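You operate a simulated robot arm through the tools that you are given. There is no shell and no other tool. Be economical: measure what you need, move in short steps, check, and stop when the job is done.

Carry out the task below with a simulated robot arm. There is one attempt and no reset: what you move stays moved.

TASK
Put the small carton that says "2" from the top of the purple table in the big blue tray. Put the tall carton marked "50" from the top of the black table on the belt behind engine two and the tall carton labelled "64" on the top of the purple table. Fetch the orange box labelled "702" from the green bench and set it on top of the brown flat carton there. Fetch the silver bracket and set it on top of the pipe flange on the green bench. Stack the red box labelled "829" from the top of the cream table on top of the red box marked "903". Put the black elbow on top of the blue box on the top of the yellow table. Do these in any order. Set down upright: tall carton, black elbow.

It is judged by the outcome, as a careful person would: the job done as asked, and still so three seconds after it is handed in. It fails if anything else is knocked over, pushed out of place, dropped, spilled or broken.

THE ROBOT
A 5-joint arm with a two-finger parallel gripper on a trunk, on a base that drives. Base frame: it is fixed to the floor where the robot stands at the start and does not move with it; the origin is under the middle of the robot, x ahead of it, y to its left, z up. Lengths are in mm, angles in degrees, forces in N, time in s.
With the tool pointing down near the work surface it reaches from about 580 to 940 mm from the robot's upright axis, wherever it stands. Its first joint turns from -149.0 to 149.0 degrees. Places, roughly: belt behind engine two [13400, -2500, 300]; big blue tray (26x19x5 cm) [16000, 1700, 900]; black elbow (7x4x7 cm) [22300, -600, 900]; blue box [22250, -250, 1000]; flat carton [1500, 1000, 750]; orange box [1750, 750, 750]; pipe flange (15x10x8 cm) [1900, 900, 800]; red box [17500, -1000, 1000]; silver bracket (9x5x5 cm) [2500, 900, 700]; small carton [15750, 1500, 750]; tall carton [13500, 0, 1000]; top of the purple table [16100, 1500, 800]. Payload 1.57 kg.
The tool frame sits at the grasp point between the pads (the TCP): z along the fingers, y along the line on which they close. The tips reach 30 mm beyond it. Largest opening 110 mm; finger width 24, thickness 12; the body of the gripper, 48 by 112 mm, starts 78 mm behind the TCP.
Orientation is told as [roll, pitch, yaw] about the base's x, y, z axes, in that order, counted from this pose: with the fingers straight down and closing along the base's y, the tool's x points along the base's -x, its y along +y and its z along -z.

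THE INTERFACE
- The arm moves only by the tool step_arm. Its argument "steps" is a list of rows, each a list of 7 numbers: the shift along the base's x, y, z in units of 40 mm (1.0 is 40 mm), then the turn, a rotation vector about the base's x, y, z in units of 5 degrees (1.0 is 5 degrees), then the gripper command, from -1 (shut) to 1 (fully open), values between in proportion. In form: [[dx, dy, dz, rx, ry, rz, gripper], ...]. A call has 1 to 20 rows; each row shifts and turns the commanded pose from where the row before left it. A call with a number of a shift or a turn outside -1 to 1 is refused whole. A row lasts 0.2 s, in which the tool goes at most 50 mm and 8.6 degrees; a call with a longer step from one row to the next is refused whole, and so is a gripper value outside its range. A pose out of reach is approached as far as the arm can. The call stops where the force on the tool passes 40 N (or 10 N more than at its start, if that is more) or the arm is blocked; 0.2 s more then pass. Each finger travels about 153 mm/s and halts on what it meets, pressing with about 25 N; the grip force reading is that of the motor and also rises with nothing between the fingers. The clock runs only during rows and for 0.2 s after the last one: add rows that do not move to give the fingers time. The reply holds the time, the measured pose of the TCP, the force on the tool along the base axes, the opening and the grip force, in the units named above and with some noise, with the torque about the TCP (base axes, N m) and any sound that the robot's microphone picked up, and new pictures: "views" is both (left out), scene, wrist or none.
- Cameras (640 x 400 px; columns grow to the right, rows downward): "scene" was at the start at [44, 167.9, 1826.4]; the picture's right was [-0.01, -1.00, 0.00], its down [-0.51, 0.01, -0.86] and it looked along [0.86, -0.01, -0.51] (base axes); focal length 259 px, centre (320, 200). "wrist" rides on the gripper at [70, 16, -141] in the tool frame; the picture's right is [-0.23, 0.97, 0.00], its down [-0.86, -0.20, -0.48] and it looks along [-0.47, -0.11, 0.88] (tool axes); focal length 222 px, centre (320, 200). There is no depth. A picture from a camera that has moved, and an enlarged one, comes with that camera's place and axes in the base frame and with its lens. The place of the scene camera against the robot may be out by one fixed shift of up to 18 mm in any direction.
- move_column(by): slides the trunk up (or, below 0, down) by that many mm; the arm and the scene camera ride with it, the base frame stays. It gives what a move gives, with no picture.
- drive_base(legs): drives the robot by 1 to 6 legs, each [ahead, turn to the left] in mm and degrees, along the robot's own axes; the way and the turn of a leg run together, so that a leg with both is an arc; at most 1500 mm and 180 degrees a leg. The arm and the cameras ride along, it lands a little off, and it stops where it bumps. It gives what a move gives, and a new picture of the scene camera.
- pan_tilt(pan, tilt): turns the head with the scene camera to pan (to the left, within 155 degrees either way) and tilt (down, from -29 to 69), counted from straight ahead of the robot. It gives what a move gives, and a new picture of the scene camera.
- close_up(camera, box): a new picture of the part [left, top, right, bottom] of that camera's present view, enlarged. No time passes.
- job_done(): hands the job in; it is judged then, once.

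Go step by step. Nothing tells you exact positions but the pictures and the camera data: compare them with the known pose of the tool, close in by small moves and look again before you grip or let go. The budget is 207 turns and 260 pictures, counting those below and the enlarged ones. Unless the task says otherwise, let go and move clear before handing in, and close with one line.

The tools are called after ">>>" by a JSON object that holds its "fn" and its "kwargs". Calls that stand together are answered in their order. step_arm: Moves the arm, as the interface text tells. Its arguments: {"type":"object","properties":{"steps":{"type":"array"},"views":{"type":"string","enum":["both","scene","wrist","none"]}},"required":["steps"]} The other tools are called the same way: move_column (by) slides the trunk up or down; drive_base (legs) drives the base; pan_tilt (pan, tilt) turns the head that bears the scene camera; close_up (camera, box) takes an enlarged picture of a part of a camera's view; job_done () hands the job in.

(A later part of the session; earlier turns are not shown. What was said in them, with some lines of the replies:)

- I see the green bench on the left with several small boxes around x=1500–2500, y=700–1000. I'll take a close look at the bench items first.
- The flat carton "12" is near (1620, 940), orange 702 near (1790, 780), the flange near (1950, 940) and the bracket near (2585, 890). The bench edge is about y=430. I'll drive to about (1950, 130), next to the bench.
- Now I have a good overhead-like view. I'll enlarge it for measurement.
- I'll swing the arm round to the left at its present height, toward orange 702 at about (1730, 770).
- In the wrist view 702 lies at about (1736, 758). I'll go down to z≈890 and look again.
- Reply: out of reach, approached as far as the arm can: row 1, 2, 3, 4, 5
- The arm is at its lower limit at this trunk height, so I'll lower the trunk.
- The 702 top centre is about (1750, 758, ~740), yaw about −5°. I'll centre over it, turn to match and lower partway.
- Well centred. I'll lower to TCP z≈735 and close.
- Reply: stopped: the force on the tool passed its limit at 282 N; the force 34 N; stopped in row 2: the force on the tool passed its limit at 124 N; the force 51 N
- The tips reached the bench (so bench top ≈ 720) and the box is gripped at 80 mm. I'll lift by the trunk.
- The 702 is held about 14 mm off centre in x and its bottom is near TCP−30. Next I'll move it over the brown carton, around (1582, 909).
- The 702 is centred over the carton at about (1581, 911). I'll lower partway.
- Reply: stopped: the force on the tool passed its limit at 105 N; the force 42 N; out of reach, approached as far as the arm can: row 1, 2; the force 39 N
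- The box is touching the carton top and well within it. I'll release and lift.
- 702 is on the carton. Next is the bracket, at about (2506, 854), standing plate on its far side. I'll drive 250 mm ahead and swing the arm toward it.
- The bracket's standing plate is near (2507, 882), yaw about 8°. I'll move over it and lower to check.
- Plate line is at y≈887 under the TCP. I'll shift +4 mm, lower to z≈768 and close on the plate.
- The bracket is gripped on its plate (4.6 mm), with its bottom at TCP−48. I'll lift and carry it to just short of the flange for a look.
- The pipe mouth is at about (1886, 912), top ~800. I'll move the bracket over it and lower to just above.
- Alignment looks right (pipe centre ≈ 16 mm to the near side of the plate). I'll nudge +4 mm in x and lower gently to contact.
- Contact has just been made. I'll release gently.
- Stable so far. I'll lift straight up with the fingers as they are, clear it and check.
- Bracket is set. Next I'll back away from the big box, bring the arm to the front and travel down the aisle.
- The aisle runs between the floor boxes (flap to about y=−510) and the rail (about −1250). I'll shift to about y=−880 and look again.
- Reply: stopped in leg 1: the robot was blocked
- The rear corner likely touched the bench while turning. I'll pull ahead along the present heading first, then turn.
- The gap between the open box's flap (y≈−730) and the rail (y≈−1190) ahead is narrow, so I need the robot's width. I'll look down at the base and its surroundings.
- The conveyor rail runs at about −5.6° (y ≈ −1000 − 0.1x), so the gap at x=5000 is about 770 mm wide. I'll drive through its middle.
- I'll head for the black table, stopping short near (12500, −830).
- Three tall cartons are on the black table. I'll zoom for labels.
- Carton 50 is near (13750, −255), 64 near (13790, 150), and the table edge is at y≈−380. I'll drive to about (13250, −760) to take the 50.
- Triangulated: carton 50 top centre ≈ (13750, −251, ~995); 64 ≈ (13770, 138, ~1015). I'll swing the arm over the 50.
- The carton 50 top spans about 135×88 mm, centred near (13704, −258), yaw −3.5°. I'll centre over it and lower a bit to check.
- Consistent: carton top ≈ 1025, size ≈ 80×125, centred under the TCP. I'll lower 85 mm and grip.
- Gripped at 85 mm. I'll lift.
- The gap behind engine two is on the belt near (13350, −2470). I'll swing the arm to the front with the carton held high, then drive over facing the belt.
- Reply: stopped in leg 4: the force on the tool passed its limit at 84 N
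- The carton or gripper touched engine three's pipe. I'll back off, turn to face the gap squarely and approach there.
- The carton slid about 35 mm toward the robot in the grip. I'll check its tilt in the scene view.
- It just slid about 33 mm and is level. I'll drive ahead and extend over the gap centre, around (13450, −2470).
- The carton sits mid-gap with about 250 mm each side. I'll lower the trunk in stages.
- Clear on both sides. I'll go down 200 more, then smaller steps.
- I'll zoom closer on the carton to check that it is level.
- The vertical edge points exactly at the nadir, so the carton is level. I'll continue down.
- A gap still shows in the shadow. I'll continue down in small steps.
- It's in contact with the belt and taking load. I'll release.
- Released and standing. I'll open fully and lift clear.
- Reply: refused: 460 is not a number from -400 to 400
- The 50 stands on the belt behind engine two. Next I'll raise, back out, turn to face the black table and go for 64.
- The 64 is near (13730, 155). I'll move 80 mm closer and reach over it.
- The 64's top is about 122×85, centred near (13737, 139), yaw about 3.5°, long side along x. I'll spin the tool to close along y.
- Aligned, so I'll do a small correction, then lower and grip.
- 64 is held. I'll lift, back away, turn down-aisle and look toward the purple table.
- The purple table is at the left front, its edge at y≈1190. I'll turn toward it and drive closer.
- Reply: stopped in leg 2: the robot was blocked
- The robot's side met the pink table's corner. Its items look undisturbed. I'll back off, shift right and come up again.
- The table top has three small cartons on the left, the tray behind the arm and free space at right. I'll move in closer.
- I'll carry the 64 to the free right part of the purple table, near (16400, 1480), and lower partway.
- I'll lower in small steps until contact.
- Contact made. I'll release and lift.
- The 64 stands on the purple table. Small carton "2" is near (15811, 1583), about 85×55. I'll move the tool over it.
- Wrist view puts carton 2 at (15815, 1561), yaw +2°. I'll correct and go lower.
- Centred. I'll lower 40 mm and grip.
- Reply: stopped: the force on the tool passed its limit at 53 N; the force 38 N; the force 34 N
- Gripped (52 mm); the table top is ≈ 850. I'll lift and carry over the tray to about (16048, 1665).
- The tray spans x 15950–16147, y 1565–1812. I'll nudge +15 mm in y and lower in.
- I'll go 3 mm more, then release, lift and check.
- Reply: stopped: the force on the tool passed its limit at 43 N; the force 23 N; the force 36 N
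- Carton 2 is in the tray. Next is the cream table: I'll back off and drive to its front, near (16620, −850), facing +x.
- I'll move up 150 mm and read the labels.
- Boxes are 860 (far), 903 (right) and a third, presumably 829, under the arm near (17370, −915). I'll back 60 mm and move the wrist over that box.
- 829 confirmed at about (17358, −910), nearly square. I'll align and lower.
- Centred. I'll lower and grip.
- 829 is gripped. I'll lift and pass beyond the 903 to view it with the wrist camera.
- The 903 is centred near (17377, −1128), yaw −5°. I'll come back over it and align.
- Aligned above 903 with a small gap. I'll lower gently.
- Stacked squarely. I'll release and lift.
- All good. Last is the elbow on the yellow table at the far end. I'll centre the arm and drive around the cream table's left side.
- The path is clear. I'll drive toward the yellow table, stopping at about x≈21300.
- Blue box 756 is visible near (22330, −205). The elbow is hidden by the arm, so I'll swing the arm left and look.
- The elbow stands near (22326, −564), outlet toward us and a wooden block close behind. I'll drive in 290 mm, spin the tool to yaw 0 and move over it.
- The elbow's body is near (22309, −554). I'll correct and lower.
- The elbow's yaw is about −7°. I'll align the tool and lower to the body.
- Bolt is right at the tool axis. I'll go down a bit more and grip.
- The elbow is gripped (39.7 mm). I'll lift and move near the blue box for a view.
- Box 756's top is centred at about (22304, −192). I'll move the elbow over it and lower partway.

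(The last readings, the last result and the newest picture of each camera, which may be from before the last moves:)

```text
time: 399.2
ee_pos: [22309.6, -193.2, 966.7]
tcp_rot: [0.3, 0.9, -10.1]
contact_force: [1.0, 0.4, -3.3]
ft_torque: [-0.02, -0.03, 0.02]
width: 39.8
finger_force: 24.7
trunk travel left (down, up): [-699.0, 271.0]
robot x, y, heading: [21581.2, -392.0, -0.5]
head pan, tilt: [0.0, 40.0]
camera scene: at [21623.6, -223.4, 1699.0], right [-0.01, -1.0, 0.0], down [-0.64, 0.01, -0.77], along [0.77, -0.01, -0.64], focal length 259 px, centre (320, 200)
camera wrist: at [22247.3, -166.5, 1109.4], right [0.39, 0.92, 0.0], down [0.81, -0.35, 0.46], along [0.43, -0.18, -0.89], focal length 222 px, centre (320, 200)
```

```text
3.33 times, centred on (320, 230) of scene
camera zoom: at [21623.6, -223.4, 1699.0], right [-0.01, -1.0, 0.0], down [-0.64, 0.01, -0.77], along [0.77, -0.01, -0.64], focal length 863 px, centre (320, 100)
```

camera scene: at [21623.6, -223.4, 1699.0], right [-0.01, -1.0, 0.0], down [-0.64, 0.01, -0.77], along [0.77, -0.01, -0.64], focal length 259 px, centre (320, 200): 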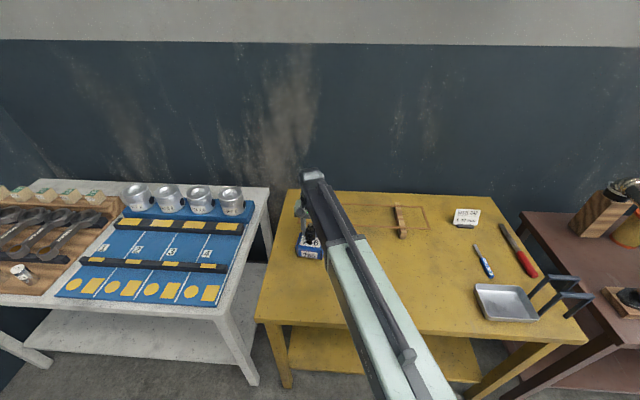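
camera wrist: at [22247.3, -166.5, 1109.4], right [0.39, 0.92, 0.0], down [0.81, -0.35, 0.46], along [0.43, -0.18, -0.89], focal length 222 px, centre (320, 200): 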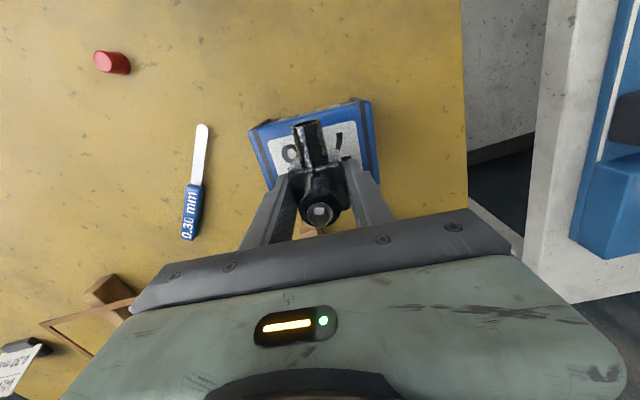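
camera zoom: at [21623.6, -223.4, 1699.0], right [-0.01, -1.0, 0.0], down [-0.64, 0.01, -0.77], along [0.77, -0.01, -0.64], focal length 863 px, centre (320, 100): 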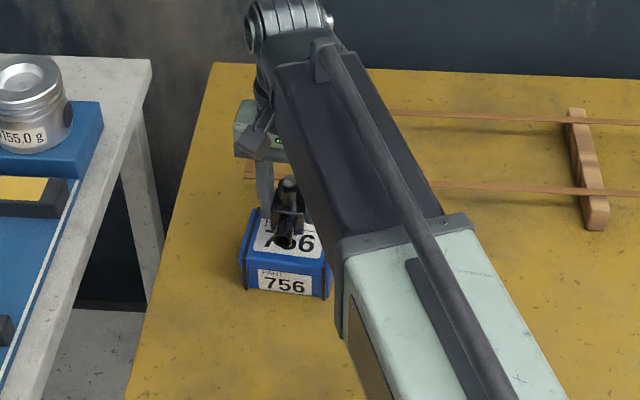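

Well centred; I'll shift +5 mm in x and lower gently.

>>> {"fn": "step_arm", "kwargs": {"steps": [[0.12, 0, 0, 0, 0, 0, -1]], "views": "none"}}

>>> {"fn": "move_column", "kwargs": {"by": -13}}

>>> {"fn": "move_column", "kwargs": {"by": -5}}

>>> {"fn": "move_column", "kwargs": {"by": -4}}

```text
time: 399.6
ee_pos: [22315.5, -193.6, 965.8]
tcp_rot: [0.3, 1.0, -10.1]
contact_force: [-0.5, 0.7, -3.5]
ft_torque: [0.03, 0.01, -0.01]
width: 39.6
finger_force: 25.3
trunk travel left (down, up): [-699.0, 271.0]
robot x, y, heading: [21584.3, -391.7, -0.7]
head pan, tilt: [0.0, 40.0]
```

```text
time: 400.2
ee_pos: [22314.6, -192.9, 953.3]
tcp_rot: [0.4, 0.9, -10.1]
contact_force: [0.4, 0.5, -2.7]
ft_torque: [-0.01, 0.0, -0.01]
width: 39.7
finger_force: 25.2
trunk travel left (down, up): [-686.0, 284.0]
robot x, y, heading: [21582.0, -393.1, -0.4]
head pan, tilt: [0.0, 40.0]
```

```text
time: 400.8
ee_pos: [22314.9, -193.6, 948.1]
tcp_rot: [0.4, 0.9, -10.1]
contact_force: [-0.3, 0.4, -1.1]
ft_torque: [-0.07, 0.03, -0.02]
width: 39.7
finger_force: 24.7
trunk travel left (down, up): [-681.0, 289.0]
robot x, y, heading: [21581.7, -390.8, -0.4]
head pan, tilt: [0.0, 40.0]
```

```text
time: 401.3
ee_pos: [22313.4, -193.9, 945.5]
tcp_rot: [0.4, 0.8, -10.1]
contact_force: [3.1, 0.5, 19.8]
ft_torque: [-0.43, 0.05, 0.07]
width: 39.6
finger_force: 24.5
trunk travel left (down, up): [-677.0, 293.0]
robot x, y, heading: [21580.6, -393.4, -0.6]
head pan, tilt: [0.0, 40.0]
```

Contact made. I'll release gently and check before lifting.

>>> {"fn": "step_arm", "kwargs": {"steps": [[0, 0, 0, 0, 0, 0, -0.2], [0, 0, 0, 0, 0, 0, -0.05], [0, 0, 0, 0, 0, 0, 0.1], [0, 0, 0, 0, 0, 0, 0.2], [0, 0, 0, 0, 0, 0, 0.2]], "views": "wrist"}}

>>> {"fn": "move_column", "kwargs": {"by": 200}}

>>> {"fn": "step_arm", "kwargs": {"steps": [[-0.5, -0.9, 0, 0, 0, 0, 0.2], [-0.5, -0.9, 0, 0, 0, 0, 0.2], [-0.5, -0.9, 0, 0, 0, 0, 0.2], [-0.5, -0.9, 0, 0, 0, 0, 0.2]], "views": "scene"}}

>>> {"fn": "close_up", "kwargs": {"camera": "scene", "box": [260, 180, 380, 290]}}

```text
time: 402.5
ee_pos: [22313.9, -193.6, 944.6]
tcp_rot: [0.2, 0.9, -10.1]
contact_force: [0.2, 0.6, -0.4]
ft_torque: [0.02, -0.01, 0.01]
width: 66.2
finger_force: 0.1
trunk travel left (down, up): [-677.0, 293.0]
robot x, y, heading: [21587.2, -389.6, -0.5]
head pan, tilt: [0.0, 40.0]
camera wrist: at [22251.6, -166.3, 1087.5], right [0.39, 0.92, 0.0], down [0.81, -0.35, 0.46], along [0.43, -0.18, -0.89], focal length 222 px, centre (320, 200)
```

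wrist: 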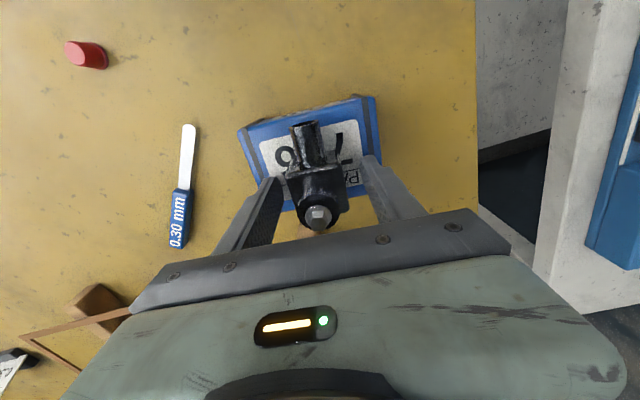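

```text
time: 404.7
ee_pos: [22314.0, -193.6, 1144.3]
tcp_rot: [0.3, 0.9, -10.1]
contact_force: [0.1, -0.4, -0.4]
ft_torque: [-0.01, -0.01, 0.02]
width: 66.0
finger_force: 0.1
trunk travel left (down, up): [-877.0, 93.0]
robot x, y, heading: [21578.2, -392.9, -0.6]
head pan, tilt: [0.0, 40.0]
```

```text
time: 405.7
ee_pos: [22235.2, -336.5, 1143.6]
tcp_rot: [0.3, 0.8, -10.1]
contact_force: [-0.5, -1.1, 0.1]
ft_torque: [0.0, -0.01, -0.01]
width: 66.0
finger_force: 0.0
trunk travel left (down, up): [-877.0, 93.0]
robot x, y, heading: [21583.4, -392.1, -0.7]
head pan, tilt: [0.0, 40.0]
camera scene: at [21622.9, -224.0, 1877.1], right [-0.01, -1.0, 0.0], down [-0.64, 0.01, -0.77], along [0.77, -0.01, -0.64], focal length 259 px, centre (320, 200)
```

scene: 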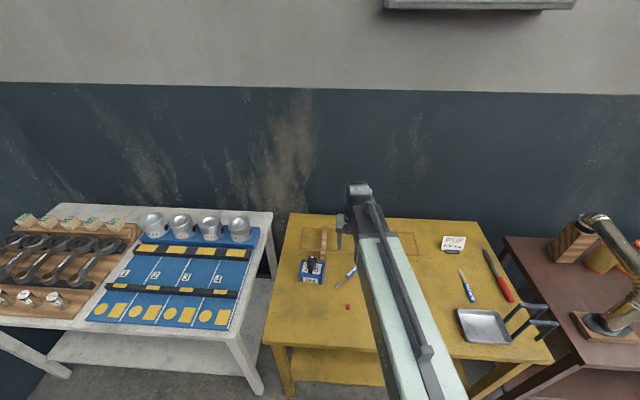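

```text
3.64 times, centred on (320, 235) of scene
camera zoom: at [21622.9, -224.0, 1877.1], right [-0.01, -1.0, 0.0], down [-0.64, 0.01, -0.77], along [0.77, -0.01, -0.64], focal length 941 px, centre (320, 73)
```

zoom: 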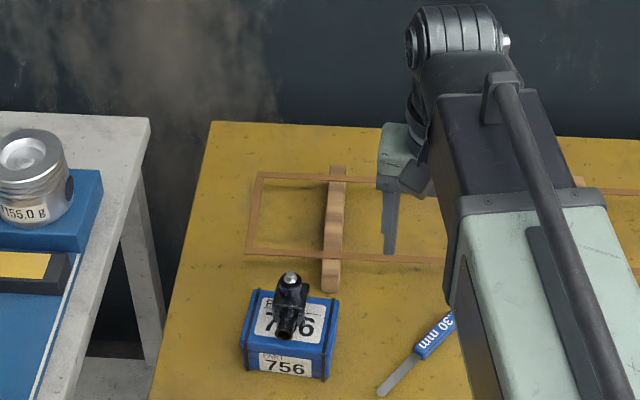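

The elbow stands upright on box 756, and all the tasks are complete. I'm handing in.

>>> {"fn": "job_done", "kwargs": {}}

```text
The job is handed in.
```

The job is handed in and every item is in its place, though there were three light bumps on the way: the green bench's edge, the pink table's corner, and engine three's pipe with the "50" carton. Nothing looked displaced in the views I had afterwards.
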